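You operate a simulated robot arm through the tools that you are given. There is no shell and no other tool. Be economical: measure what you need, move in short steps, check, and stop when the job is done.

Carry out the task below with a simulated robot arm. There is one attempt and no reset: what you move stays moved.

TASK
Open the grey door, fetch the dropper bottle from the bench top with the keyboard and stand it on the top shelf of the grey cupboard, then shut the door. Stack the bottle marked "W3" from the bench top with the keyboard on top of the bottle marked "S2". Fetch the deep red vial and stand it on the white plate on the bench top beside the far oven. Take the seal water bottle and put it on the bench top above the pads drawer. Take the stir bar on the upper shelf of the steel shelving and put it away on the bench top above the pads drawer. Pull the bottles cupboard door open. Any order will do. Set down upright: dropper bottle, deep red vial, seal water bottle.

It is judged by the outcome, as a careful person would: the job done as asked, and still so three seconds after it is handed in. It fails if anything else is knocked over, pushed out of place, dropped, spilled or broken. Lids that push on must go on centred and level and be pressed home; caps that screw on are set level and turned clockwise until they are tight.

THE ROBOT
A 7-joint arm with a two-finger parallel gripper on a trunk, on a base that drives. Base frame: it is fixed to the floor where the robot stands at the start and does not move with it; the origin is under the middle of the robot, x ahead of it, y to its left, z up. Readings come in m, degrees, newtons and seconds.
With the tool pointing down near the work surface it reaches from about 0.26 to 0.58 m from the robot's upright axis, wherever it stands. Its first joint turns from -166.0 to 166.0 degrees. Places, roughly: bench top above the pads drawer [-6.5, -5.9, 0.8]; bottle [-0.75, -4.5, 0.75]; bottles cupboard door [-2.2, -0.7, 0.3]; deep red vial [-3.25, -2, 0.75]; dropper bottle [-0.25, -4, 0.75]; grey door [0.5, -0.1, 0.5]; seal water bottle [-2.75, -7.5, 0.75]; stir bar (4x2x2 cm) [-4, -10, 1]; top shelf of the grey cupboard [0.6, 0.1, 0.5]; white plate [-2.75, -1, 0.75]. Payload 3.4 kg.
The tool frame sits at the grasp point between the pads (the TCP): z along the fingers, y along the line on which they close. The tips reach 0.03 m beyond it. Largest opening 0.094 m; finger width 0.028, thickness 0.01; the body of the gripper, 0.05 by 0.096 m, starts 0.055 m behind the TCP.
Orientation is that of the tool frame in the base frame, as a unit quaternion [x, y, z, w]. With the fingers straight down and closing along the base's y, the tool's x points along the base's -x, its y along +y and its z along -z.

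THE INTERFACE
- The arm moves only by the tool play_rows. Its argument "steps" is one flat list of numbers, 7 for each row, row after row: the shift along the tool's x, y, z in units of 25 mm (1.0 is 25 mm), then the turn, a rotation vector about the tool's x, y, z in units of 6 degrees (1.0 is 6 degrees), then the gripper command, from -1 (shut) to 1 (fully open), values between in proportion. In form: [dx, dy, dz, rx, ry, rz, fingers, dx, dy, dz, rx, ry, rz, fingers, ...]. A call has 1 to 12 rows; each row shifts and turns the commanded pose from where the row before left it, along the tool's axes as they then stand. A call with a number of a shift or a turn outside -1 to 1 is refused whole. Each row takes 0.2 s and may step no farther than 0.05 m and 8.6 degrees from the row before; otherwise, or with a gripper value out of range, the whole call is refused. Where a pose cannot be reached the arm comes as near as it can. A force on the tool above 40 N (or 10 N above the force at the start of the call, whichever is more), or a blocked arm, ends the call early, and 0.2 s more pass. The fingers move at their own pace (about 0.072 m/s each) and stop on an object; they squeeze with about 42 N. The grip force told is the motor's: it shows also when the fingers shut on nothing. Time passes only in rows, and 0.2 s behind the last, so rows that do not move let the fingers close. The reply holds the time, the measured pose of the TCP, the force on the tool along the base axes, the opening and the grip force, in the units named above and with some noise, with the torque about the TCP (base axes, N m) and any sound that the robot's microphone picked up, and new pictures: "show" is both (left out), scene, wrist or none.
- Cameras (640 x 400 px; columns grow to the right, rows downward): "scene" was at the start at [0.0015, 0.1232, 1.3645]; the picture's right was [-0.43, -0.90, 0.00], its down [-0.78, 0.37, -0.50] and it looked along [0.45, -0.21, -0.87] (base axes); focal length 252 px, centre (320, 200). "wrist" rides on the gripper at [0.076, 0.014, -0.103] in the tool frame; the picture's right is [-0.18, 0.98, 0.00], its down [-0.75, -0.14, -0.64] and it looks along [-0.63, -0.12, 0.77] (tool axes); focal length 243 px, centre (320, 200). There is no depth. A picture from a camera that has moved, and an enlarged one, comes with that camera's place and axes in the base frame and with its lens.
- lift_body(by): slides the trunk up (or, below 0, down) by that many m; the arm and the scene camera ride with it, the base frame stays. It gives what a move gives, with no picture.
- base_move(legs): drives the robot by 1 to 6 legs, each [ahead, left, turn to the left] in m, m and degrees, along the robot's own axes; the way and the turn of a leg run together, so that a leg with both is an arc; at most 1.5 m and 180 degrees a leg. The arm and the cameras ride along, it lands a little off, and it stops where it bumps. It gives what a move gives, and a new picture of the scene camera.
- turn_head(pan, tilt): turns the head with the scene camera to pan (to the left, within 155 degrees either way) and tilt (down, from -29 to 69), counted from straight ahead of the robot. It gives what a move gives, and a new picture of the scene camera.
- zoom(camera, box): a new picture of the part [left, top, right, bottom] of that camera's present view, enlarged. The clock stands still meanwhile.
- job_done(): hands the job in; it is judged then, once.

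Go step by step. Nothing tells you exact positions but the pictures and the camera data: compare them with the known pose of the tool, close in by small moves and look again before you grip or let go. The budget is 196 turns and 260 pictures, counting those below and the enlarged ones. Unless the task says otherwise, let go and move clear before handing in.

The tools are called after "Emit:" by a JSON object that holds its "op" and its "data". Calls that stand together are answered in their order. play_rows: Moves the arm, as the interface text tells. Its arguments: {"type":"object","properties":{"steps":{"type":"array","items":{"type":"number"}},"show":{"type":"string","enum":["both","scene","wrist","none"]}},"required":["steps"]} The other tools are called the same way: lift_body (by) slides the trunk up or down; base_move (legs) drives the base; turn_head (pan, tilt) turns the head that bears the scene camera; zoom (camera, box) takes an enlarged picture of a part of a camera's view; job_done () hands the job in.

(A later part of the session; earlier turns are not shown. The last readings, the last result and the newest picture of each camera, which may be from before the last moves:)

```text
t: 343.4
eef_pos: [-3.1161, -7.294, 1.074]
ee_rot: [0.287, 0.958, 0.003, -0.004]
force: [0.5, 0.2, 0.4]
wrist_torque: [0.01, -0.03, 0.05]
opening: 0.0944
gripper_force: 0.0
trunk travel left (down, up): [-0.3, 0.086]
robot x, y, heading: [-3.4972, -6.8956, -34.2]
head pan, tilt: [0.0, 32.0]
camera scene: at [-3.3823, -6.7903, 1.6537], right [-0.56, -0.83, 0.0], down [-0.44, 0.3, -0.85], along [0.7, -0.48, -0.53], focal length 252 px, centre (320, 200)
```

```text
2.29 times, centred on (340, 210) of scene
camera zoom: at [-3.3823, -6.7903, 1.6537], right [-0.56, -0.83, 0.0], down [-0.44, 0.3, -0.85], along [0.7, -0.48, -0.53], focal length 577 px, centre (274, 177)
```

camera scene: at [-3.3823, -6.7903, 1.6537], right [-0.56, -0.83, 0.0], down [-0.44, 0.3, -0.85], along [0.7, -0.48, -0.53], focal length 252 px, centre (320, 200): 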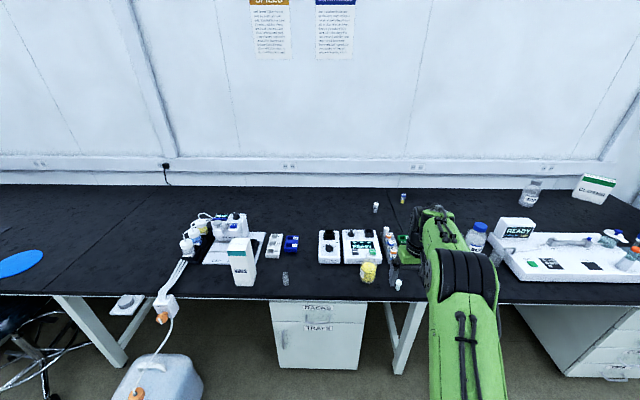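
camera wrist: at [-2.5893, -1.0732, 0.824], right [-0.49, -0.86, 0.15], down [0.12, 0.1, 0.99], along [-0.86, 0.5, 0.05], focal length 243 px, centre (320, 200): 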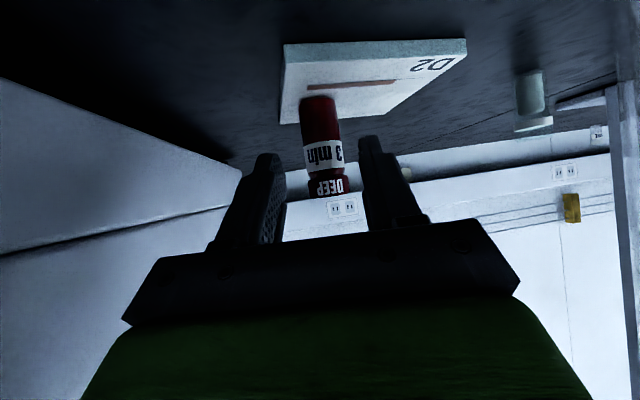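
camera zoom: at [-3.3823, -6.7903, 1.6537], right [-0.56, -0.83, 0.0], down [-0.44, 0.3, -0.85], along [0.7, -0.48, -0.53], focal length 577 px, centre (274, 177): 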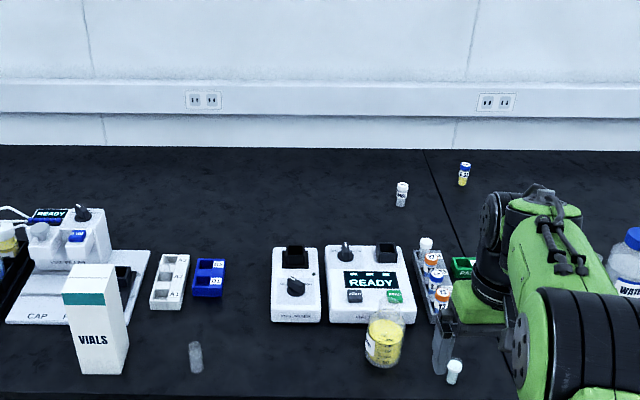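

Emit:
{"op": "zoom", "data": {"camera": "scene", "box": [340, 190, 430, 300]}}

Emit:
{"op": "zoom", "data": {"camera": "scene", "box": [170, 200, 320, 290]}}

```text
3.64 times, centred on (385, 245) of scene
camera zoom: at [-3.3823, -6.7903, 1.6537], right [-0.56, -0.83, 0.0], down [-0.44, 0.3, -0.85], along [0.7, -0.48, -0.53], focal length 918 px, centre (84, 36)
```

zoom: 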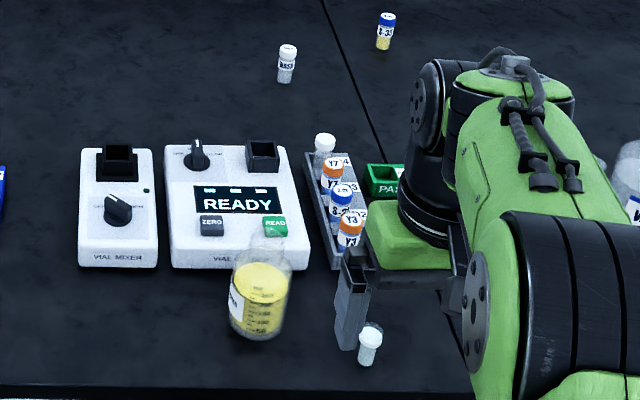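

```text
4.27 times, centred on (245, 245) of scene
camera zoom: at [-3.3823, -6.7903, 1.6537], right [-0.56, -0.83, 0.0], down [-0.44, 0.3, -0.85], along [0.7, -0.48, -0.53], focal length 1077 px, centre (640, 8)
```

zoom: 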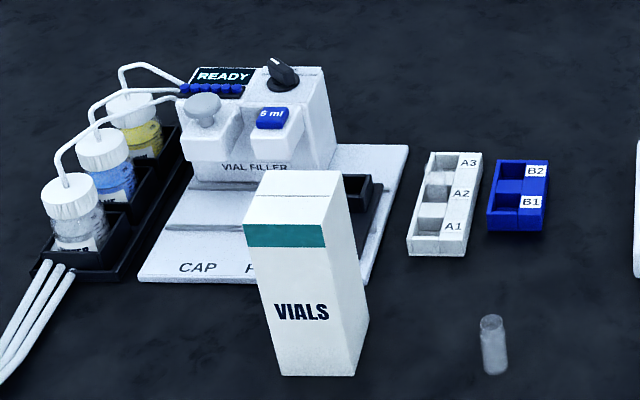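

Emit:
{"op": "zoom", "data": {"camera": "scene", "box": [370, 245, 410, 295]}}

Emit:
{"op": "turn_head", "data": {"pan": -25, "tilt": 40}}

```text
8.00 times, centred on (390, 270) of scene
camera zoom: at [-3.3823, -6.7903, 1.6537], right [-0.56, -0.83, 0.0], down [-0.44, 0.3, -0.85], along [0.7, -0.48, -0.53], focal length 2019 px, centre (-240, -360)
```

zoom: 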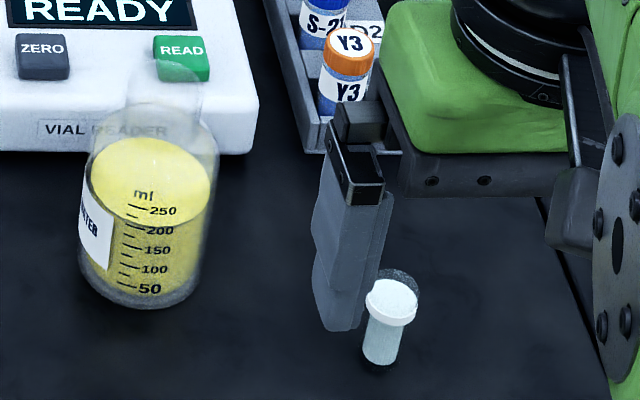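

```text
t: 344.2
eef_pos: [-3.1174, -7.2939, 1.0748]
ee_rot: [0.287, 0.958, 0.002, -0.004]
force: [-0.5, -0.4, 0.0]
wrist_torque: [0.03, 0.02, -0.02]
opening: 0.094
gripper_force: 0.1
trunk travel left (down, up): [-0.3, 0.086]
robot x, y, heading: [-3.4971, -6.9001, -34.4]
head pan, tilt: [-25.0, 40.0]
camera scene: at [-3.4131, -6.8127, 1.6415], right [-0.86, -0.51, 0.0], down [-0.33, 0.55, -0.77], along [0.39, -0.66, -0.64], focal length 252 px, centre (320, 200)
```

scene: 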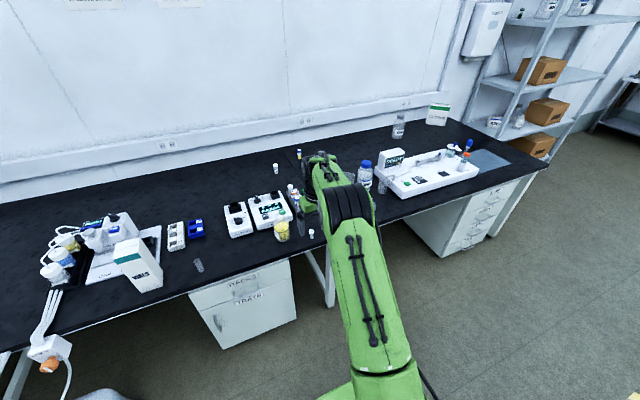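

The labelled bottle (…WATER, open neck, yellow contents) at about (-2.865,-7.40) is the seal water bottle. I'll grip it on its body with a tilted tool: tilt and lower in front of the bench first.

Emit:
{"op": "play_rows", "data": {"steps": [0, 0, 0, 0, -1, 0, 1, 0, 0, 0, 0, -1, 0, 1, 0, 0, 0, 0, -1, 0, 1, 0, 0, 0, 0, -1, 0, 1, 0, 0, 0, 0, -1, 0, 1, 0, 0, 0, 0, -1, 0, 1, 0, 0, 0, 0, -1, 0, 1, 0, 0, 0, 0, -1, 0, 1, 0, 0, 0, 0, -1, 0, 1, 0.81, 0, 0.59, 0, 0, 0, 1, 0.81, 0, 0.59, 0, 0, 0, 1, 0.81, 0, 0.59, 0, 0, 0, 1], "show": "none"}}

Emit:
{"op": "play_rows", "data": {"steps": [0.81, 0, 0.59, 0, 0, 0, 1, 0.81, 0, 0.59, 0, 0, 0, 1, 0.81, 0, 0.59, 0, 0, 0, 1, 0.81, 0, 0.59, 0, 0, 0, 1, 0.81, 0, 0.59, 0, 0, 0, 1, 0.81, 0, 0.59, 0, 0, 0, 1, 0.81, 0, 0.59, 0, 0, 0, 1], "show": "wrist"}}

Emit:
{"op": "turn_head", "data": {"pan": 0, "tilt": 50}}

```text
t: 346.8
eef_pos: [-3.1152, -7.2952, 0.9995]
ee_rot: [0.256, 0.855, -0.128, 0.433]
force: [-0.3, 0.9, 0.9]
wrist_torque: [-0.01, 0.0, -0.01]
opening: 0.0941
gripper_force: 0.0
trunk travel left (down, up): [-0.3, 0.086]
robot x, y, heading: [-3.4935, -6.8995, -34.2]
head pan, tilt: [-25.0, 40.0]
```

```text
t: 348.4
eef_pos: [-3.1172, -7.2952, 0.8224]
ee_rot: [0.256, 0.855, -0.129, 0.432]
force: [0.4, 0.8, 0.4]
wrist_torque: [-0.02, 0.0, 0.02]
opening: 0.094
gripper_force: 0.1
trunk travel left (down, up): [-0.3, 0.086]
robot x, y, heading: [-3.4939, -6.8993, -34.3]
head pan, tilt: [-25.0, 40.0]
camera wrist: at [-3.2172, -7.2136, 0.8226], right [0.63, 0.76, 0.15], down [-0.14, -0.08, 0.99], along [0.76, -0.64, 0.05], focal length 243 px, centre (320, 200)
```

wrist: 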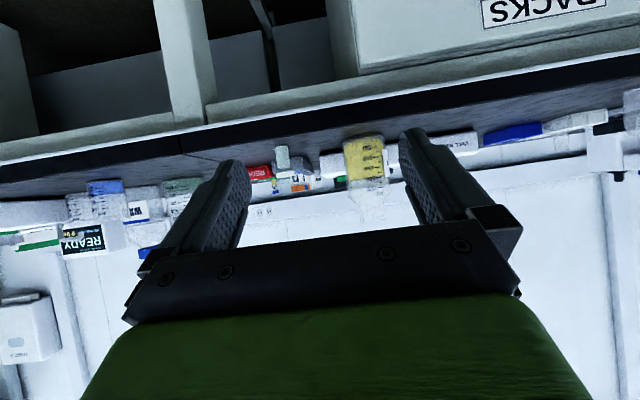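

```text
t: 349.3
eef_pos: [-3.1188, -7.2939, 0.8231]
ee_rot: [0.256, 0.856, -0.127, 0.431]
force: [-0.3, -0.2, -0.1]
wrist_torque: [0.04, -0.02, -0.02]
opening: 0.0939
gripper_force: 0.0
trunk travel left (down, up): [-0.3, 0.086]
robot x, y, heading: [-3.494, -6.9045, -34.6]
head pan, tilt: [0.0, 50.0]
camera scene: at [-3.393, -6.7831, 1.6274], right [-0.57, -0.82, 0.0], down [-0.63, 0.43, -0.64], along [0.53, -0.36, -0.77], focal length 252 px, centre (320, 200)
```

scene: 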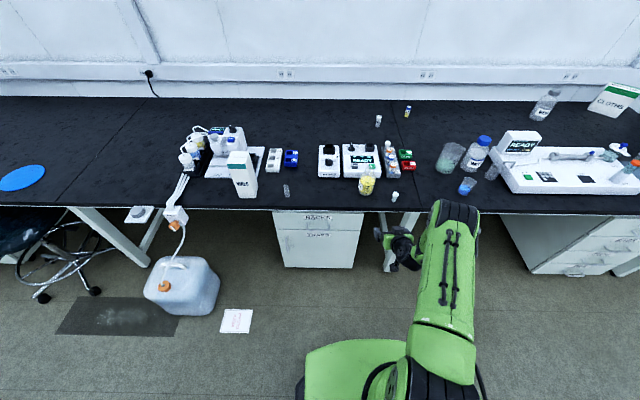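

Emit:
{"op": "play_rows", "data": {"steps": [0, 0.69, 0, 0, 0, 0, 1, 0, 0.69, 0, 0, 0, 0, 1, 0.32, 0.69, 0.24, 0, 0, 0, 1], "show": "none"}}

Emit:
{"op": "base_move", "data": {"legs": [[0.19, 0, 0]]}}

Emit:
{"op": "play_rows", "data": {"steps": [0, 0, 0, 0, 0, 0, 1], "show": "wrist"}}

```text
t: 350.1
eef_pos: [-3.0896, -7.2519, 0.8122]
ee_rot: [0.256, 0.856, -0.129, 0.431]
force: [0.4, -0.3, -0.4]
wrist_torque: [-0.01, -0.01, -0.01]
opening: 0.0941
gripper_force: 0.1
trunk travel left (down, up): [-0.3, 0.086]
robot x, y, heading: [-3.4924, -6.8985, -34.4]
head pan, tilt: [0.0, 50.0]
```

```text
t: 351.7
eef_pos: [-2.9308, -7.3624, 0.8118]
ee_rot: [0.257, 0.855, -0.129, 0.431]
force: [0.3, 0.2, 0.2]
wrist_torque: [0.01, 0.02, 0.01]
opening: 0.0941
gripper_force: 0.0
trunk travel left (down, up): [-0.3, 0.086]
robot x, y, heading: [-3.338, -7.0098, -34.6]
head pan, tilt: [0.0, 50.0]
camera scene: at [-3.2328, -6.893, 1.6273], right [-0.57, -0.82, 0.0], down [-0.63, 0.44, -0.64], along [0.53, -0.36, -0.77], focal length 252 px, centre (320, 200)
```

scene: 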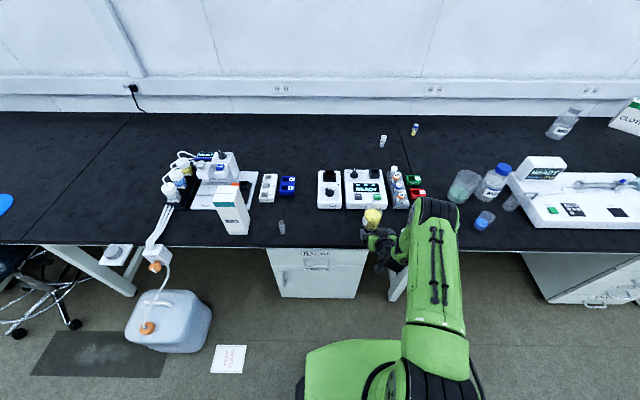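

```text
t: 352.1
eef_pos: [-2.9316, -7.3615, 0.8117]
ee_rot: [0.257, 0.855, -0.129, 0.431]
force: [-0.6, 0.4, 0.2]
wrist_torque: [0.0, -0.02, 0.01]
opening: 0.0943
gripper_force: 0.0
trunk travel left (down, up): [-0.3, 0.086]
robot x, y, heading: [-3.3348, -7.005, -34.7]
head pan, tilt: [0.0, 50.0]
camera wrist: at [-3.0312, -7.2803, 0.8126], right [0.63, 0.76, 0.15], down [-0.14, -0.08, 0.99], along [0.76, -0.65, 0.05], focal length 243 px, centre (320, 200)
```

wrist: 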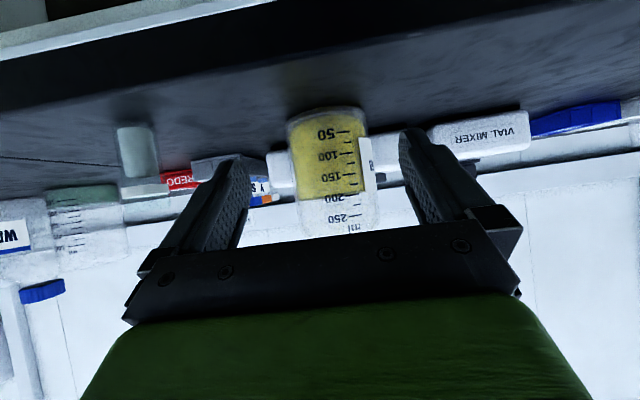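

Emit:
{"op": "play_rows", "data": {"steps": [-0.59, 0.02, 0.81, 0, 0, 0, 1, -0.59, 0.02, 0.81, 0, 0, 0, 1, -0.59, 0, 0.81, 0, 0, 0, 1], "show": "wrist"}}

```text
t: 352.9
eef_pos: [-2.8681, -7.4042, 0.8116]
ee_rot: [0.258, 0.854, -0.129, 0.432]
force: [1.1, -0.6, 0.2]
wrist_torque: [-0.01, 0.05, -0.03]
opening: 0.094
gripper_force: 0.0
trunk travel left (down, up): [-0.3, 0.086]
robot x, y, heading: [-3.3316, -7.0066, -34.6]
head pan, tilt: [0.0, 50.0]
camera wrist: at [-2.968, -7.3226, 0.8121], right [0.63, 0.76, 0.15], down [-0.14, -0.08, 0.99], along [0.76, -0.65, 0.05], focal length 243 px, centre (320, 200)
```

wrist: 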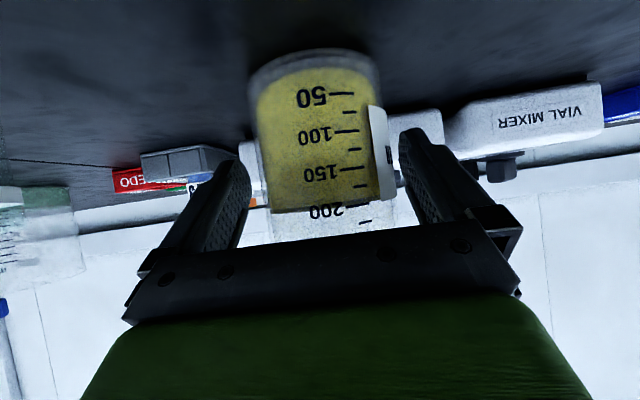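

Emit:
{"op": "play_rows", "data": {"steps": [0, 0, 0, 0, 0, 0, -1, 0, 0, 0, 0, 0, 0, -1, 0, 0, 0, 0, 0, 0, -1, -0.3, 0, -0.22, 0, 0, 0, -1, -0.81, 0, -0.59, 0, 0, 0, -1, -0.81, 0, -0.59, 0, 0, 0, -1], "show": "both"}}

```text
t: 354.3
eef_pos: [-2.8701, -7.4033, 0.8725]
ee_rot: [0.259, 0.855, -0.129, 0.43]
force: [0.3, 0.1, -3.1]
wrist_torque: [0.01, -0.01, 0.02]
opening: 0.0731
gripper_force: 41.6
trunk travel left (down, up): [-0.3, 0.086]
robot x, y, heading: [-3.3376, -7.0051, -34.7]
head pan, tilt: [0.0, 50.0]
camera scene: at [-3.2341, -6.8921, 1.6273], right [-0.57, -0.82, 0.0], down [-0.63, 0.44, -0.64], along [0.53, -0.36, -0.77], focal length 252 px, centre (320, 200)
camera wrist: at [-2.9685, -7.3215, 0.8719], right [0.63, 0.76, 0.15], down [-0.13, -0.08, 0.99], along [0.76, -0.65, 0.05], focal length 243 px, centre (320, 200)
```

scene: 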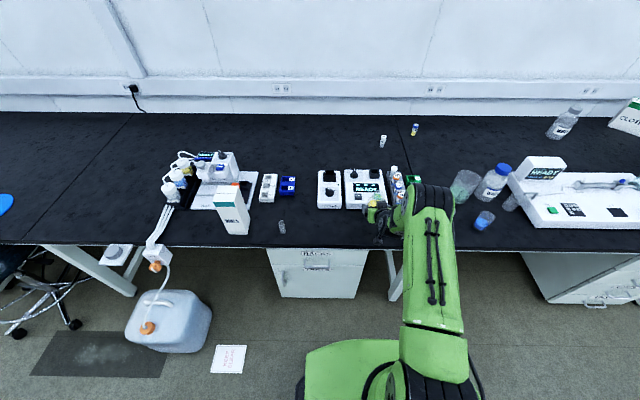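
wrist: 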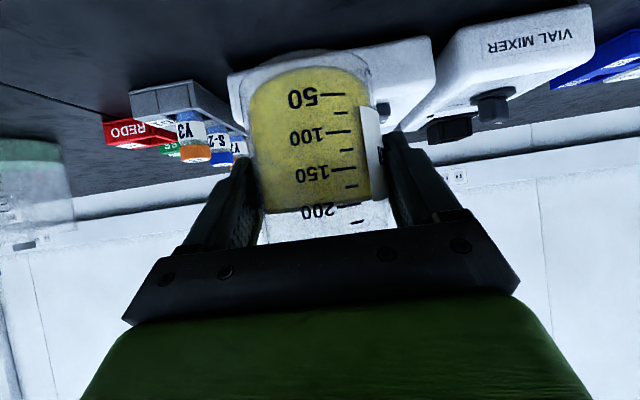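

Bottle lifted and upright. Drive gently across the aisle to face the right-hand bench near the pads drawer.

Emit:
{"op": "base_move", "data": {"legs": [[-1.1, 0, 0], [0, 0, 90], [0, 0, 90], [0, 0.95, 0]]}}

Emit:
{"op": "turn_head", "data": {"pan": 0, "tilt": 35}}

```text
t: 372.1
eef_pos: [-5.239, -6.7812, 0.8724]
ee_rot: [0.859, -0.245, -0.433, -0.122]
force: [0.4, -0.2, -3.9]
wrist_torque: [-0.02, 0.0, -0.02]
opening: 0.0732
gripper_force: 41.8
trunk travel left (down, up): [-0.3, 0.086]
robot x, y, heading: [-4.7613, -7.1638, 147.0]
head pan, tilt: [0.0, 50.0]
camera scene: at [-4.8567, -7.2818, 1.6273], right [0.55, 0.84, 0.0], down [0.64, -0.42, -0.64], along [-0.54, 0.35, -0.77], focal length 252 px, centre (320, 200)
```

scene: 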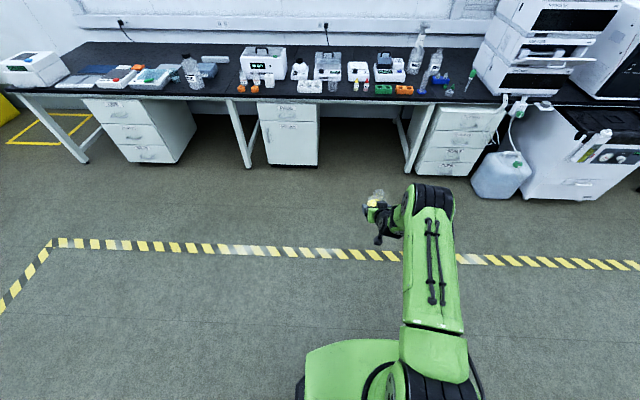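

```text
t: 372.9
eef_pos: [-5.2383, -6.7807, 0.8709]
ee_rot: [0.859, -0.246, -0.433, -0.123]
force: [-0.5, -0.1, -4.0]
wrist_torque: [-0.05, -0.03, -0.03]
opening: 0.0731
gripper_force: 42.2
trunk travel left (down, up): [-0.3, 0.086]
robot x, y, heading: [-4.7585, -7.1627, 147.2]
head pan, tilt: [0.0, 35.0]
camera scene: at [-4.8656, -7.2753, 1.649], right [0.55, 0.84, 0.0], down [0.48, -0.31, -0.82], along [-0.69, 0.45, -0.57], focal length 252 px, centre (320, 200)
```

scene: 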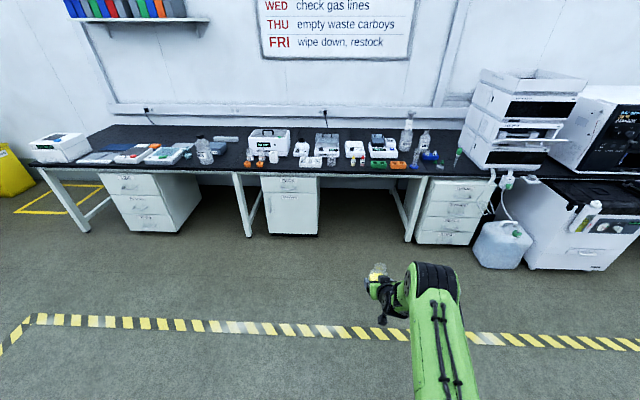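

Emit:
{"op": "zoom", "data": {"camera": "scene", "box": [220, 100, 460, 250]}}

Emit:
{"op": "zoom", "data": {"camera": "scene", "box": [240, 110, 400, 200]}}

```text
2.67 times, centred on (340, 175) of scene
camera zoom: at [-4.8656, -7.2753, 1.649], right [0.55, 0.84, 0.0], down [0.48, -0.31, -0.82], along [-0.69, 0.45, -0.57], focal length 673 px, centre (267, 267)
```

zoom: 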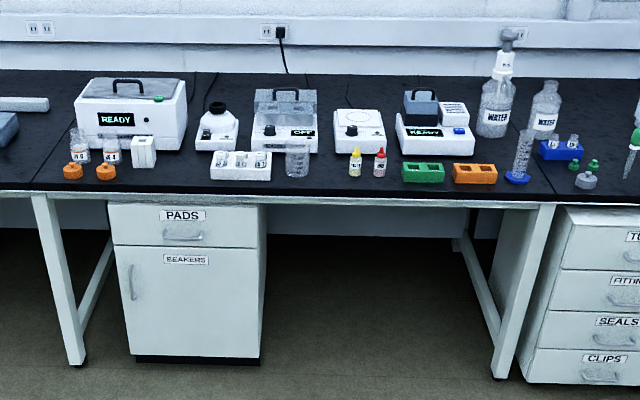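

```text
4.00 times, centred on (320, 155) of scene
camera zoom: at [-4.8656, -7.2753, 1.649], right [0.55, 0.84, 0.0], down [0.48, -0.31, -0.82], along [-0.69, 0.45, -0.57], focal length 1009 px, centre (320, 380)
```

zoom: 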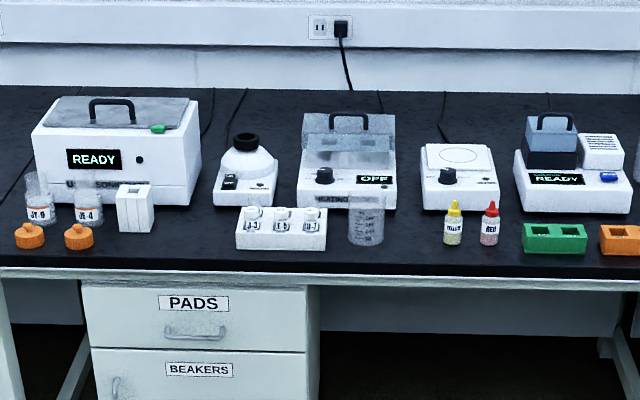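

The PADS drawer is the middle unit; there is a free spot on the bench directly above it between the white box and the small rack, about (-6.475,-6.516). I'll move in toward it.

Emit:
{"op": "base_move", "data": {"legs": [[0, 0.452, 0], [0.95, 0, 0]]}}

Emit:
{"op": "play_rows", "data": {"steps": [0, 0, 0, 0, 0, 0, -1], "show": "wrist"}}

Emit:
{"op": "turn_head", "data": {"pan": 0, "tilt": 50}}

Emit:
{"op": "zoom", "data": {"camera": "scene", "box": [270, 80, 450, 230]}}

```text
t: 380.1
eef_pos: [-6.2686, -6.6448, 0.8716]
ee_rot: [0.858, -0.248, -0.433, -0.124]
force: [0.2, -0.7, -4.2]
wrist_torque: [-0.01, 0.02, 0.02]
opening: 0.0733
gripper_force: 41.6
trunk travel left (down, up): [-0.3, 0.086]
robot x, y, heading: [-5.7945, -7.0298, 146.8]
head pan, tilt: [0.0, 35.0]
camera scene: at [-5.8988, -7.1414, 1.649], right [0.55, 0.84, 0.0], down [0.48, -0.32, -0.82], along [-0.68, 0.45, -0.57], focal length 252 px, centre (320, 200)
```

scene: 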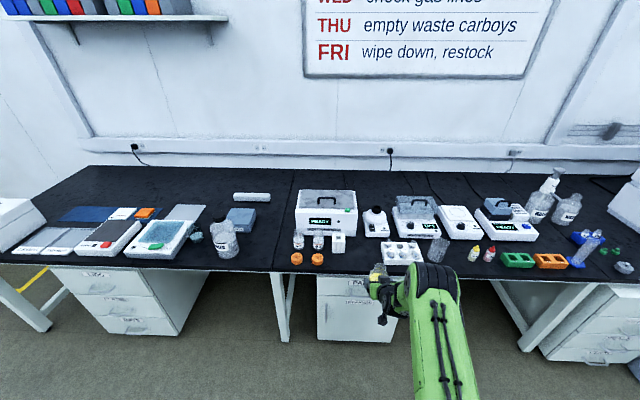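

```text
t: 380.5
eef_pos: [-6.2675, -6.6452, 0.8709]
ee_rot: [0.859, -0.248, -0.431, -0.123]
force: [0.3, -0.4, -3.9]
wrist_torque: [-0.05, -0.01, 0.01]
opening: 0.0734
gripper_force: 42.2
trunk travel left (down, up): [-0.3, 0.086]
robot x, y, heading: [-5.7905, -7.0294, 146.7]
head pan, tilt: [0.0, 35.0]
camera wrist: at [-6.168, -6.7262, 0.8714], right [-0.62, -0.77, 0.15], down [0.13, 0.09, 0.99], along [-0.78, 0.63, 0.05], focal length 243 px, centre (320, 200)
```

wrist: 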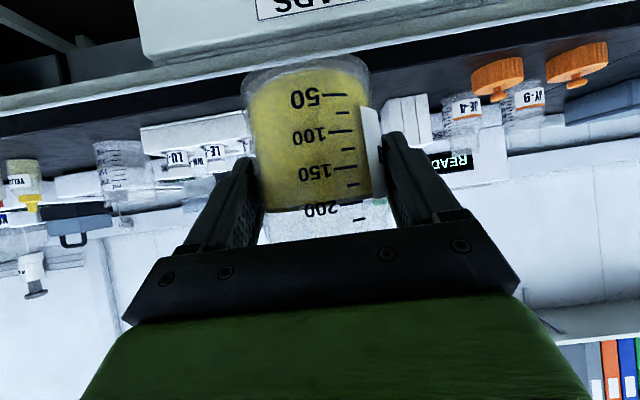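

```text
t: 381.3
eef_pos: [-6.2672, -6.6457, 0.8714]
ee_rot: [0.858, -0.247, -0.433, -0.124]
force: [0.3, 0.1, -3.8]
wrist_torque: [0.01, -0.03, 0.0]
opening: 0.0732
gripper_force: 41.7
trunk travel left (down, up): [-0.3, 0.086]
robot x, y, heading: [-5.7946, -7.0299, 146.6]
head pan, tilt: [0.0, 50.0]
camera scene: at [-5.8891, -7.1478, 1.6274], right [0.55, 0.84, 0.0], down [0.64, -0.42, -0.64], along [-0.54, 0.35, -0.77], focal length 252 px, centre (320, 200)
```

scene: 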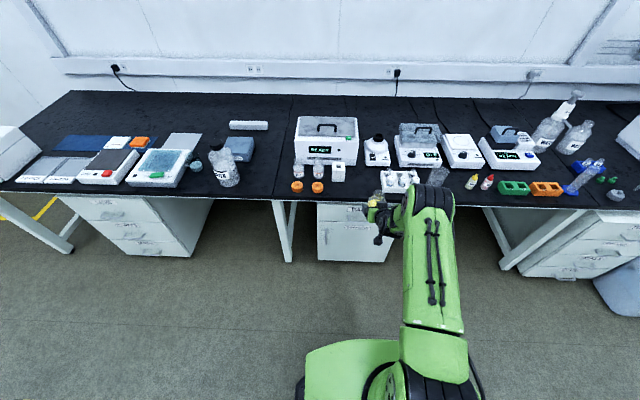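

```text
2.67 times, centred on (360, 155) of scene
camera zoom: at [-5.8891, -7.1478, 1.6274], right [0.55, 0.84, 0.0], down [0.64, -0.42, -0.64], along [-0.54, 0.35, -0.77], focal length 673 px, centre (213, 320)
```

zoom: 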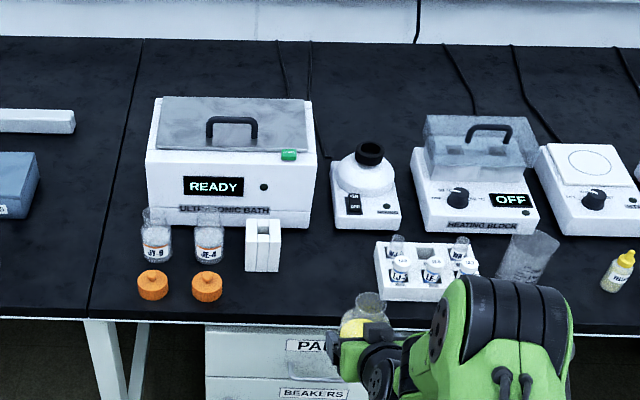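

Emit:
{"op": "base_move", "data": {"legs": [[0.232, 0.008, 0]]}}

Emit:
{"op": "play_rows", "data": {"steps": [0.81, 0, 0.59, 0, 0, 0, -1, 0.6, 0, 0.44, 0, 0, 0, -1], "show": "wrist"}}

Emit:
{"op": "zoom", "data": {"camera": "scene", "box": [280, 110, 440, 240]}}

```text
t: 383.1
eef_pos: [-6.4696, -6.5224, 0.8696]
ee_rot: [0.858, -0.248, -0.432, -0.123]
force: [-0.2, -0.2, -4.5]
wrist_torque: [-0.01, -0.02, -0.01]
opening: 0.073
gripper_force: 42.4
trunk travel left (down, up): [-0.3, 0.086]
robot x, y, heading: [-5.9898, -6.905, 146.7]
head pan, tilt: [0.0, 50.0]
camera scene: at [-6.0916, -7.0246, 1.6273], right [0.55, 0.84, 0.0], down [0.64, -0.42, -0.64], along [-0.54, 0.35, -0.77], focal length 252 px, centre (320, 200)
```

scene: 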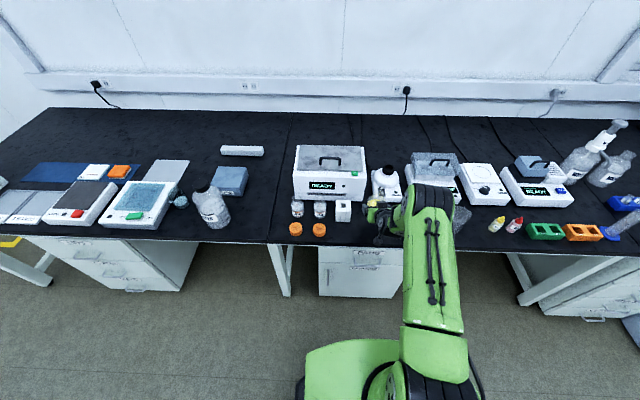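

```text
t: 383.7
eef_pos: [-6.4679, -6.5229, 0.8276]
ee_rot: [0.858, -0.248, -0.433, -0.124]
force: [-0.5, -1.0, -3.8]
wrist_torque: [0.0, -0.01, 0.06]
opening: 0.0731
gripper_force: 41.8
trunk travel left (down, up): [-0.3, 0.086]
robot x, y, heading: [-5.9942, -6.906, 146.7]
head pan, tilt: [0.0, 50.0]
camera wrist: at [-6.3695, -6.6035, 0.8278], right [-0.62, -0.77, 0.15], down [0.13, 0.09, 0.99], along [-0.78, 0.63, 0.05], focal length 243 px, centre (320, 200)
```

wrist: 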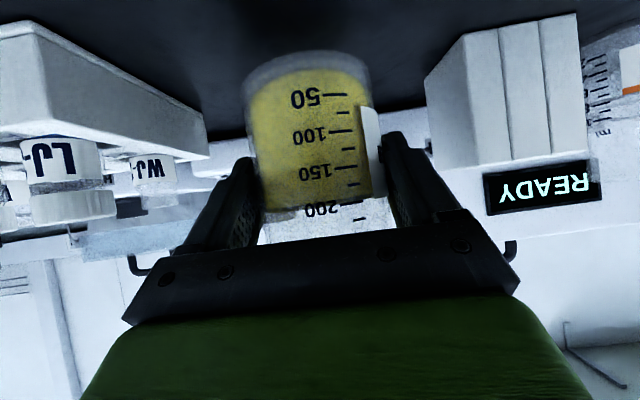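

```text
3.08 times, centred on (360, 175) of scene
camera zoom: at [-6.0905, -7.0254, 1.6273], right [0.55, 0.84, 0.0], down [0.64, -0.42, -0.64], along [-0.54, 0.35, -0.77], focal length 776 px, centre (197, 277)
```

zoom: 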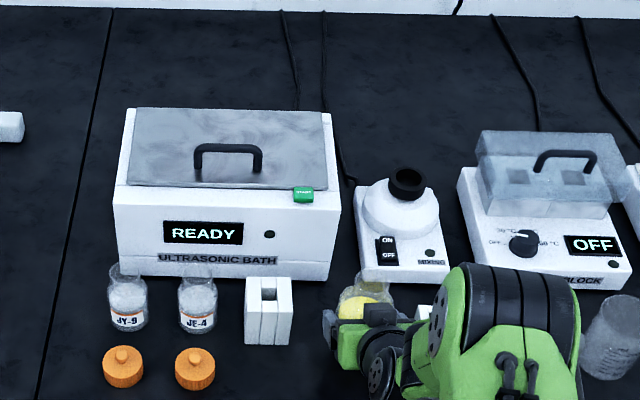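

Emit:
{"op": "play_rows", "data": {"steps": [0.36, 0, 0.26, 0, 0, 0, -1], "show": "none"}}

Emit:
{"op": "play_rows", "data": {"steps": [0.09, 0, 0.065, 0, 0, 0, -1], "show": "none"}}

Emit:
{"op": "play_rows", "data": {"steps": [0.06, 0, 0.045, 0, 0, 0, -1], "show": "none"}}

```text
t: 384.1
eef_pos: [-6.4681, -6.5243, 0.8184]
ee_rot: [0.858, -0.248, -0.432, -0.123]
force: [0.3, -0.4, -4.3]
wrist_torque: [-0.02, -0.01, 0.02]
opening: 0.0729
gripper_force: 41.9
trunk travel left (down, up): [-0.3, 0.086]
robot x, y, heading: [-5.9954, -6.9087, 146.8]
head pan, tilt: [0.0, 50.0]
```

```text
t: 384.5
eef_pos: [-6.4694, -6.5225, 0.816]
ee_rot: [0.858, -0.247, -0.433, -0.124]
force: [0.0, 0.8, -3.2]
wrist_torque: [0.01, -0.04, 0.0]
opening: 0.0731
gripper_force: 42.1
trunk travel left (down, up): [-0.3, 0.086]
robot x, y, heading: [-5.9941, -6.9114, 146.7]
head pan, tilt: [0.0, 50.0]
```

```text
t: 384.9
eef_pos: [-6.4697, -6.5243, 0.8135]
ee_rot: [0.858, -0.247, -0.434, -0.124]
force: [0.1, 0.4, 0.2]
wrist_torque: [-0.13, 0.0, 0.05]
opening: 0.073
gripper_force: 41.8
trunk travel left (down, up): [-0.3, 0.086]
robot x, y, heading: [-5.9908, -6.9109, 146.8]
head pan, tilt: [0.0, 50.0]
```

Emit:
{"op": "play_rows", "data": {"steps": [0.03, 0, 0.02, 0, 0, 0, -1, 0, 0, 0, 0, 0, 0, 0.75, 0, 0, 0, 0, 0, 0, 0.95, 0, 0, 0, 0, 0, 0, 0.95, 0.45, 0, -0.85, 0, 0, 0, 0.95, 0.45, 0, -0.85, 0, 0, 0, 0.95, 0.45, 0, -0.85, 0, 0, 0, 0.95, 0.45, 0, -0.85, 0, 0, 0, 0.95], "show": "wrist"}}

```text
t: 386.7
eef_pos: [-6.3867, -6.5746, 0.8271]
ee_rot: [0.858, -0.249, -0.432, -0.124]
force: [0.5, 0.3, 0.0]
wrist_torque: [-0.01, -0.01, -0.01]
opening: 0.0914
gripper_force: 0.0
trunk travel left (down, up): [-0.3, 0.086]
robot x, y, heading: [-5.9909, -6.9061, 146.7]
head pan, tilt: [0.0, 50.0]
camera wrist: at [-6.2858, -6.6554, 0.8267], right [-0.62, -0.77, 0.15], down [0.13, 0.09, 0.99], along [-0.78, 0.63, 0.05], focal length 243 px, centre (320, 200)
```

wrist: 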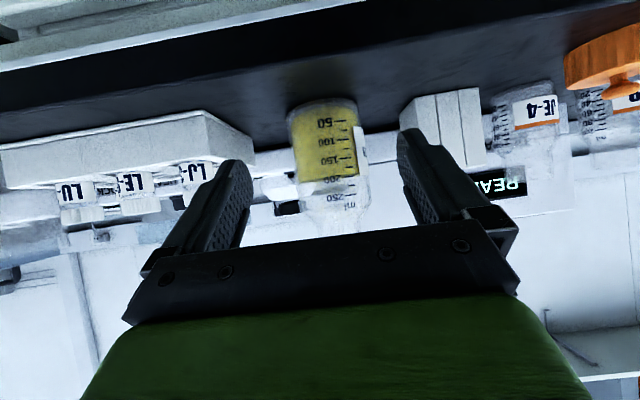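

Seal water bottle stands well. Now drive to the steel shelving for the stir bar.

Emit:
{"op": "base_move", "data": {"legs": [[-0.8, 0, 0], [0, 0, 90], [0, 0, 88], [0, -1.33, 0], [0.7, 0, 0]]}}

Emit:
{"op": "turn_head", "data": {"pan": 0, "tilt": 25}}

```text
t: 408.2
eef_pos: [-5.1071, -9.1769, 0.8261]
ee_rot: [0.259, 0.854, -0.129, 0.432]
force: [1.0, -0.3, 0.1]
wrist_torque: [-0.02, 0.03, 0.01]
opening: 0.0917
gripper_force: 0.2
trunk travel left (down, up): [-0.3, 0.086]
robot x, y, heading: [-5.4943, -8.8349, -34.7]
head pan, tilt: [0.0, 50.0]
camera scene: at [-5.389, -8.7184, 1.6273], right [-0.57, -0.82, 0.0], down [-0.63, 0.44, -0.64], along [0.53, -0.37, -0.77], focal length 252 px, centre (320, 200)
```

scene: 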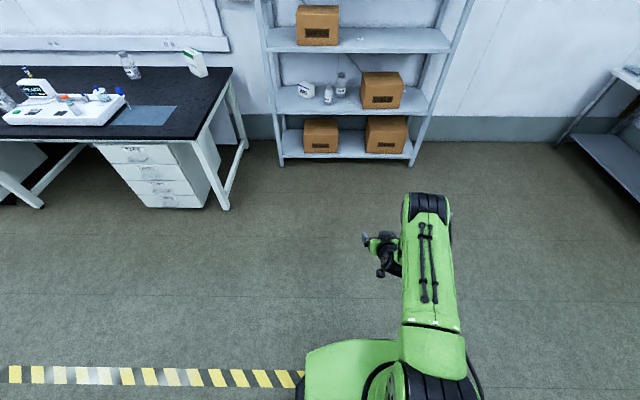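

```text
t: 409.1
eef_pos: [-5.1074, -9.1776, 0.8269]
ee_rot: [0.259, 0.855, -0.13, 0.431]
force: [0.0, 0.2, -0.1]
wrist_torque: [-0.01, -0.02, 0.01]
opening: 0.0919
gripper_force: 0.1
trunk travel left (down, up): [-0.3, 0.086]
robot x, y, heading: [-5.4914, -8.8314, -34.6]
head pan, tilt: [0.0, 25.0]
camera scene: at [-5.3771, -8.7267, 1.6647], right [-0.57, -0.82, 0.0], down [-0.35, 0.24, -0.91], along [0.74, -0.52, -0.42], focal length 252 px, centre (320, 200)
```

scene: 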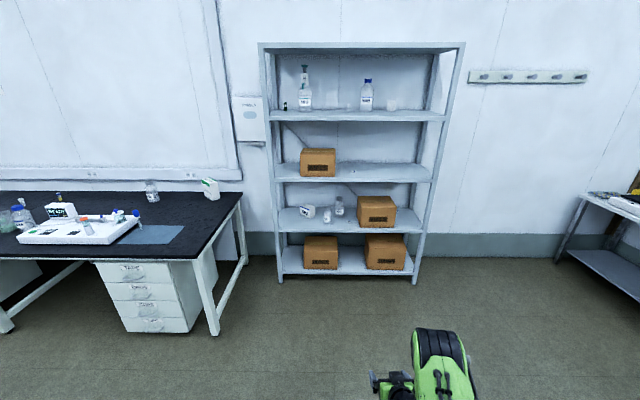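

Emit:
{"op": "zoom", "data": {"camera": "scene", "box": [270, 130, 440, 230]}}

```text
3.76 times, centred on (355, 180) of scene
camera zoom: at [-5.3771, -8.7267, 1.6647], right [-0.57, -0.82, 0.0], down [-0.35, 0.24, -0.91], along [0.74, -0.52, -0.42], focal length 950 px, centre (188, 275)
```

zoom: 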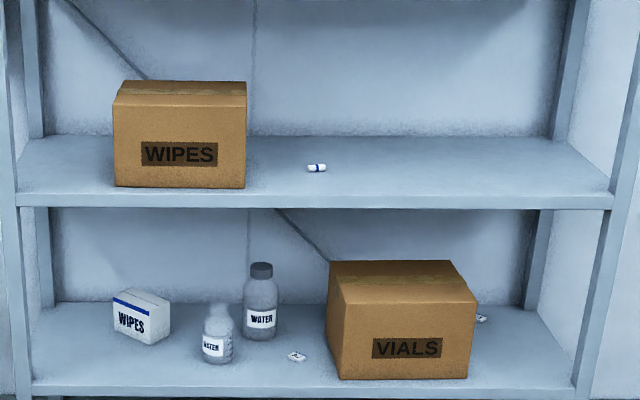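

The stir bar (white with blue band) lies on the second shelf at about (-3.93,-10.08,1.01), lying left-right. Raise the tool and approach.

Emit:
{"op": "lift_body", "data": {"by": 0.085}}

Emit:
{"op": "play_rows", "data": {"steps": [-0.81, 0, -0.59, 0, 0, 0, 0.4, -0.81, 0, -0.59, 0, 0, 0, 0.4, -0.81, 0, -0.59, 0, 0, 0, 0.4, -0.81, 0, -0.59, 0, 0, 0, 0.4, -0.81, 0, -0.59, 0, 0, 0, 0.4, -0.81, 0, -0.59, 0, 0, 0, 0.4], "show": "none"}}

Emit:
{"op": "base_move", "data": {"legs": [[0, -0.075, 0], [1.2, 0, 0]]}}

Emit:
{"op": "play_rows", "data": {"steps": [0, 0, 0, 0, 0, 0, 0.4], "show": "wrist"}}

```text
t: 410.3
eef_pos: [-5.1075, -9.1757, 0.9119]
ee_rot: [0.259, 0.854, -0.13, 0.432]
force: [-0.6, 0.2, -0.5]
wrist_torque: [-0.01, 0.02, 0.02]
opening: 0.0918
gripper_force: 0.1
trunk travel left (down, up): [-0.385, 0.001]
robot x, y, heading: [-5.4949, -8.8347, -34.7]
head pan, tilt: [0.0, 25.0]
```

```text
t: 411.7
eef_pos: [-5.1081, -9.1786, 1.061]
ee_rot: [0.258, 0.854, -0.13, 0.432]
force: [-0.6, -0.5, 0.9]
wrist_torque: [0.01, -0.01, -0.03]
opening: 0.0662
gripper_force: 0.1
trunk travel left (down, up): [-0.385, 0.001]
robot x, y, heading: [-5.4892, -8.8358, -34.6]
head pan, tilt: [0.0, 25.0]
```

```text
t: 418.5
eef_pos: [-4.1487, -9.9075, 1.0604]
ee_rot: [0.248, 0.858, -0.124, 0.433]
force: [0.8, 0.9, 0.8]
wrist_torque: [-0.03, 0.01, -0.03]
opening: 0.0659
gripper_force: 0.2
trunk travel left (down, up): [-0.385, 0.001]
robot x, y, heading: [-4.5383, -9.5698, -33.4]
head pan, tilt: [0.0, 25.0]
camera scene: at [-4.4276, -9.4621, 1.7497], right [-0.55, -0.83, 0.0], down [-0.35, 0.23, -0.91], along [0.76, -0.5, -0.42], focal length 252 px, centre (320, 200)
```

scene: 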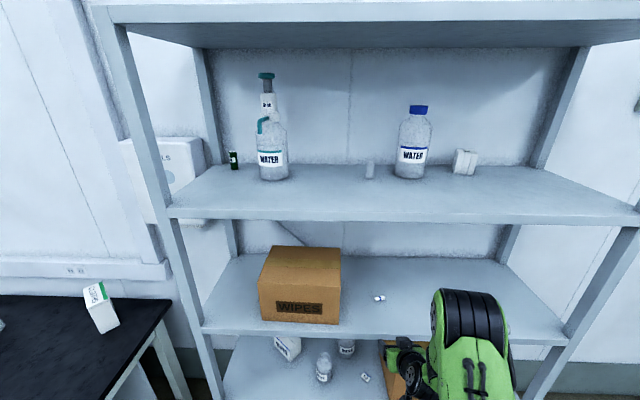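

```text
t: 418.9
eef_pos: [-4.1498, -9.9072, 1.061]
ee_rot: [0.249, 0.858, -0.125, 0.433]
force: [-0.6, 0.1, 0.1]
wrist_torque: [-0.01, -0.01, -0.01]
opening: 0.0657
gripper_force: 0.1
trunk travel left (down, up): [-0.385, 0.001]
robot x, y, heading: [-4.5407, -9.567, -33.5]
head pan, tilt: [0.0, 25.0]
camera wrist: at [-4.2501, -9.8282, 1.061], right [0.62, 0.77, 0.15], down [-0.13, -0.08, 0.99], along [0.77, -0.63, 0.05], focal length 243 px, centre (320, 200)
```

wrist: 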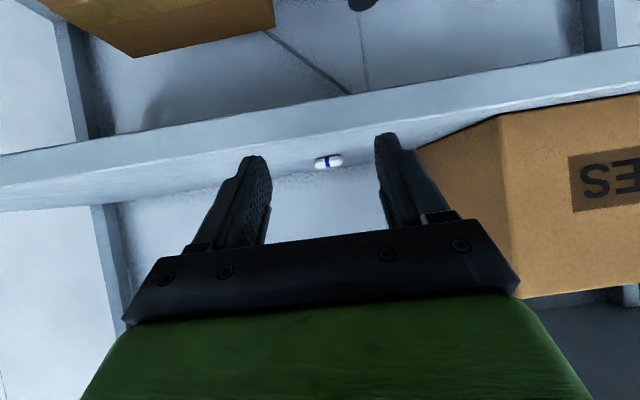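

Emit:
{"op": "play_rows", "data": {"steps": [0, -0.38, 0, 0, 0, 0, 0.4], "show": "none"}}

Emit:
{"op": "base_move", "data": {"legs": [[0.19, 0, 0]]}}

Emit:
{"op": "play_rows", "data": {"steps": [0, 0, 0, 0, 0, 0, 0.4], "show": "wrist"}}

```text
t: 419.3
eef_pos: [-4.1547, -9.9149, 1.061]
ee_rot: [0.249, 0.858, -0.125, 0.433]
force: [-0.6, -0.1, 0.1]
wrist_torque: [0.01, -0.01, 0.04]
opening: 0.066
gripper_force: 0.0
trunk travel left (down, up): [-0.385, 0.001]
robot x, y, heading: [-4.5415, -9.5713, -33.7]
head pan, tilt: [0.0, 25.0]
```

```text
t: 420.8
eef_pos: [-3.994, -10.0216, 1.0595]
ee_rot: [0.251, 0.858, -0.125, 0.431]
force: [-0.2, 0.6, -0.8]
wrist_torque: [-0.01, -0.03, -0.03]
opening: 0.0658
gripper_force: 0.1
trunk travel left (down, up): [-0.385, 0.001]
robot x, y, heading: [-4.3786, -9.6773, -33.4]
head pan, tilt: [0.0, 25.0]
camera scene: at [-4.2668, -9.5688, 1.7497], right [-0.55, -0.83, 0.0], down [-0.35, 0.23, -0.91], along [0.75, -0.5, -0.42], focal length 252 px, centre (320, 200)
```

scene: 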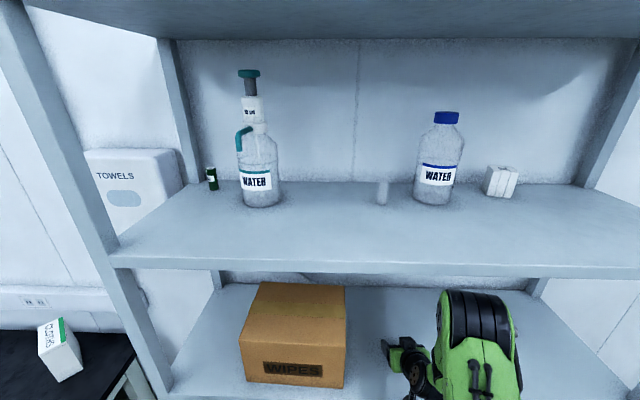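

```text
t: 421.2
eef_pos: [-3.9951, -10.0216, 1.0614]
ee_rot: [0.25, 0.857, -0.125, 0.432]
force: [0.6, 0.0, 0.1]
wrist_torque: [0.0, -0.02, -0.03]
opening: 0.0657
gripper_force: 0.1
trunk travel left (down, up): [-0.385, 0.001]
robot x, y, heading: [-4.3808, -9.6765, -33.7]
head pan, tilt: [0.0, 25.0]
camera wrist: at [-4.096, -9.9417, 1.0611], right [0.62, 0.77, 0.15], down [-0.13, -0.08, 0.99], along [0.77, -0.63, 0.05], focal length 243 px, centre (320, 200)
```

wrist: 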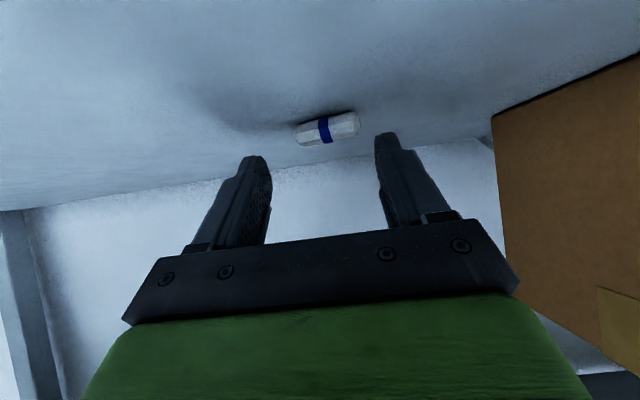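

Emit:
{"op": "play_rows", "data": {"steps": [0, 0.12, 0.75, 0, 0, 0, 0.4, 0, 0.12, 0.6, 0, 0, 0, 0.4], "show": "wrist"}}

```text
t: 421.9
eef_pos: [-3.9757, -10.0302, 1.0487]
ee_rot: [0.252, 0.853, -0.13, 0.438]
force: [-23.6, 13.5, 31.0]
wrist_torque: [0.97, -0.29, 0.85]
opening: 0.0645
gripper_force: 0.0
trunk travel left (down, up): [-0.385, 0.001]
robot x, y, heading: [-4.3818, -9.6771, -33.5]
head pan, tilt: [0.0, 25.0]
stopped in row 2: the force on the tool passed its limit at 60 N (the readings are from after the stop); the commanded pose is now the measured one
camera wrist: at [-4.0752, -9.9493, 1.0467], right [0.62, 0.77, 0.15], down [-0.15, -0.07, 0.99], along [0.77, -0.64, 0.07], focal length 243 px, centre (320, 200)
```

wrist: 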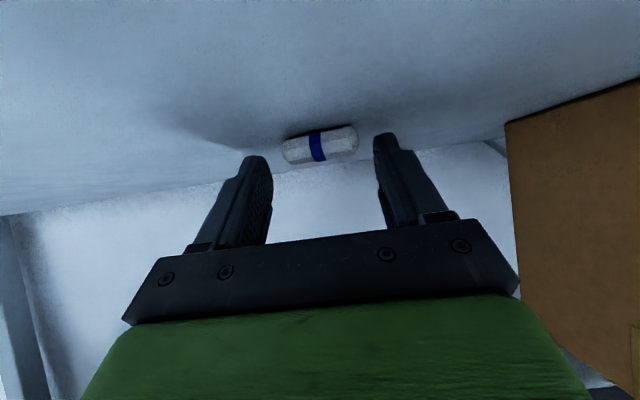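

Emit:
{"op": "play_rows", "data": {"steps": [-0.12, 0, -0.02, 0, 0.15, 0, 0.4, 0, 0, 0, 0, 0, 0, -1, 0, 0, 0, 0, 0, 0, -1, 0, 0, 0, 0, 0, 0, -1], "show": "wrist"}}

```text
t: 422.9
eef_pos: [-3.9672, -10.0319, 1.0487]
ee_rot: [0.251, 0.857, -0.126, 0.432]
force: [3.5, 3.5, 25.3]
wrist_torque: [0.13, -0.51, 0.07]
opening: 0.0367
gripper_force: 42.5
trunk travel left (down, up): [-0.385, 0.001]
robot x, y, heading: [-4.3793, -9.6781, -33.2]
head pan, tilt: [0.0, 25.0]
camera wrist: at [-4.0682, -9.9516, 1.0493], right [0.62, 0.77, 0.15], down [-0.13, -0.08, 0.99], along [0.77, -0.63, 0.05], focal length 243 px, centre (320, 200)
```

wrist: 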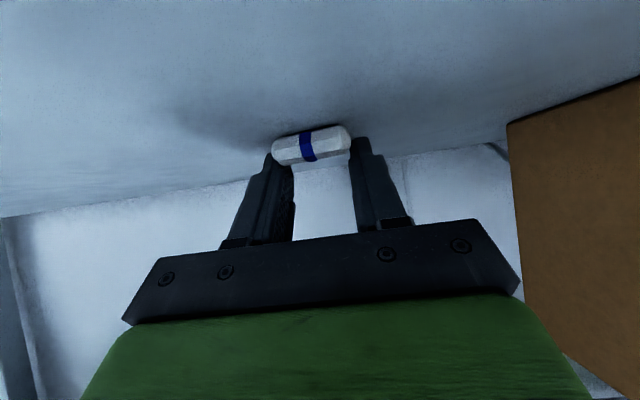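

Emit:
{"op": "play_rows", "data": {"steps": [-0.4, 0, -0.3, 0, 0, 0, -1, -0.7, 0, -0.5, 0, 0, 0, -1, -0.7, 0, -0.5, 0, 0, 0, -1], "show": "wrist"}}

```text
t: 423.7
eef_pos: [-3.9685, -10.032, 1.1001]
ee_rot: [0.252, 0.86, -0.125, 0.426]
force: [0.4, 0.1, 0.8]
wrist_torque: [-0.01, -0.01, 0.04]
opening: 0.0
gripper_force: 33.3
trunk travel left (down, up): [-0.385, 0.001]
robot x, y, heading: [-4.3792, -9.6768, -33.5]
head pan, tilt: [0.0, 25.0]
camera wrist: at [-4.0688, -9.9526, 1.1014], right [0.62, 0.77, 0.15], down [-0.12, -0.09, 0.99], along [0.77, -0.64, 0.04], focal length 243 px, centre (320, 200)
```

wrist: 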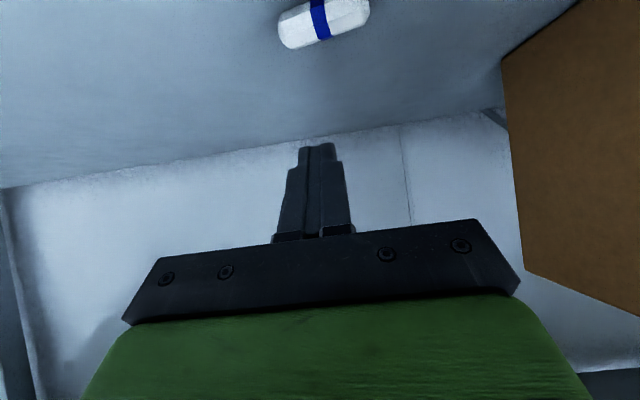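

The rounded ends slipped out because the fingers were about 3 cm too far forward. I open, move back and left a bit, and lower again.

Emit:
{"op": "play_rows", "data": {"steps": [0.35, 0.25, -0.48, 0, 0, 0, 0.4, 0.35, 0.26, -0.48, 0, 0, 0, 0.4, 0, 0, 0, 0, 0, 0, 0.4, 0.6, 0, 0.44, 0, 0, 0, 0.4, 0.6, 0, 0.44, 0, 0, 0, 0.4], "show": "wrist"}}

```text
t: 424.9
eef_pos: [-3.9848, -10.008, 1.0642]
ee_rot: [0.252, 0.859, -0.126, 0.428]
force: [0.1, -0.7, 0.0]
wrist_torque: [0.01, -0.01, 0.04]
opening: 0.066
gripper_force: 0.1
trunk travel left (down, up): [-0.385, 0.001]
robot x, y, heading: [-4.3789, -9.6771, -33.7]
head pan, tilt: [0.0, 25.0]
camera wrist: at [-4.0853, -9.9278, 1.066], right [0.62, 0.77, 0.15], down [-0.12, -0.09, 0.99], along [0.77, -0.63, 0.04], focal length 243 px, centre (320, 200)
```

wrist: 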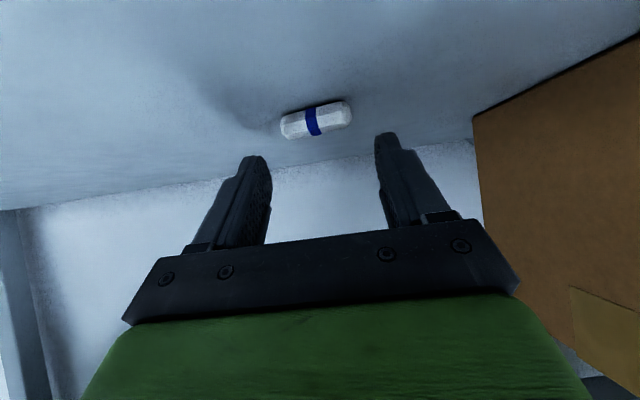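

Emit:
{"op": "play_rows", "data": {"steps": [0.4, 0.08, 0.3, 0, 0, 0, 0.4, 0, 0, 0, 0, 0, 0, -1, 0, 0, 0, 0, 0, 0, -1, 0, 0, 0, 0, 0, 0, -1], "show": "wrist"}}

```text
t: 425.9
eef_pos: [-3.9849, -10.0047, 1.0523]
ee_rot: [0.251, 0.859, -0.125, 0.428]
force: [-0.2, 0.0, -0.2]
wrist_torque: [-0.01, 0.01, 0.01]
opening: 0.0369
gripper_force: 42.0
trunk travel left (down, up): [-0.385, 0.001]
robot x, y, heading: [-4.3821, -9.6776, -33.5]
head pan, tilt: [0.0, 25.0]
camera wrist: at [-4.085, -9.9253, 1.0536], right [0.62, 0.77, 0.15], down [-0.12, -0.09, 0.99], along [0.77, -0.64, 0.04], focal length 243 px, centre (320, 200)
```

wrist: 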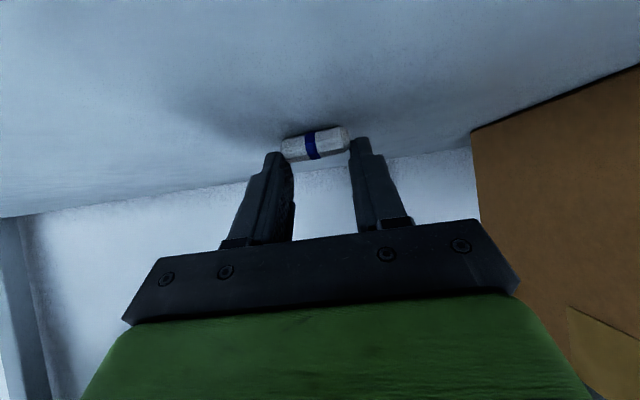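

Emit:
{"op": "play_rows", "data": {"steps": [-0.2, 0, -0.15, 0, 0, 0, -1, -0.2, 0, -0.15, 0, 0, 0, -1, -0.4, 0, -0.3, 0, 0, 0, -1, -0.4, 0, -0.3, 0, 0, 0, -1], "show": "wrist"}}

```text
t: 426.9
eef_pos: [-3.984, -10.0051, 1.0883]
ee_rot: [0.251, 0.859, -0.126, 0.427]
force: [-0.7, -0.2, -1.0]
wrist_torque: [0.03, 0.03, 0.02]
opening: 0.0364
gripper_force: 42.4
trunk travel left (down, up): [-0.385, 0.001]
robot x, y, heading: [-4.3787, -9.676, -33.8]
head pan, tilt: [0.0, 25.0]
camera wrist: at [-4.0849, -9.9247, 1.0911], right [0.62, 0.77, 0.15], down [-0.12, -0.09, 0.99], along [0.77, -0.64, 0.04], focal length 243 px, centre (320, 200)
```

wrist: 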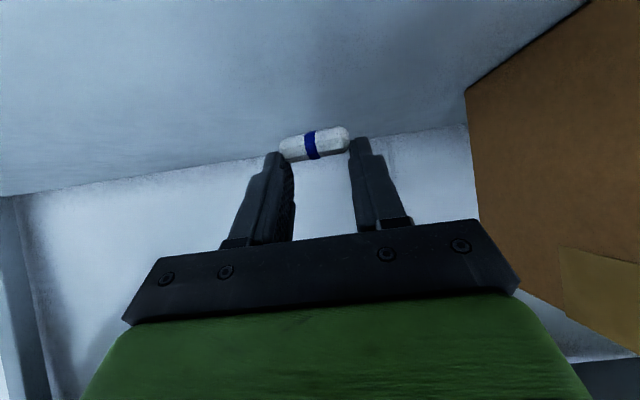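

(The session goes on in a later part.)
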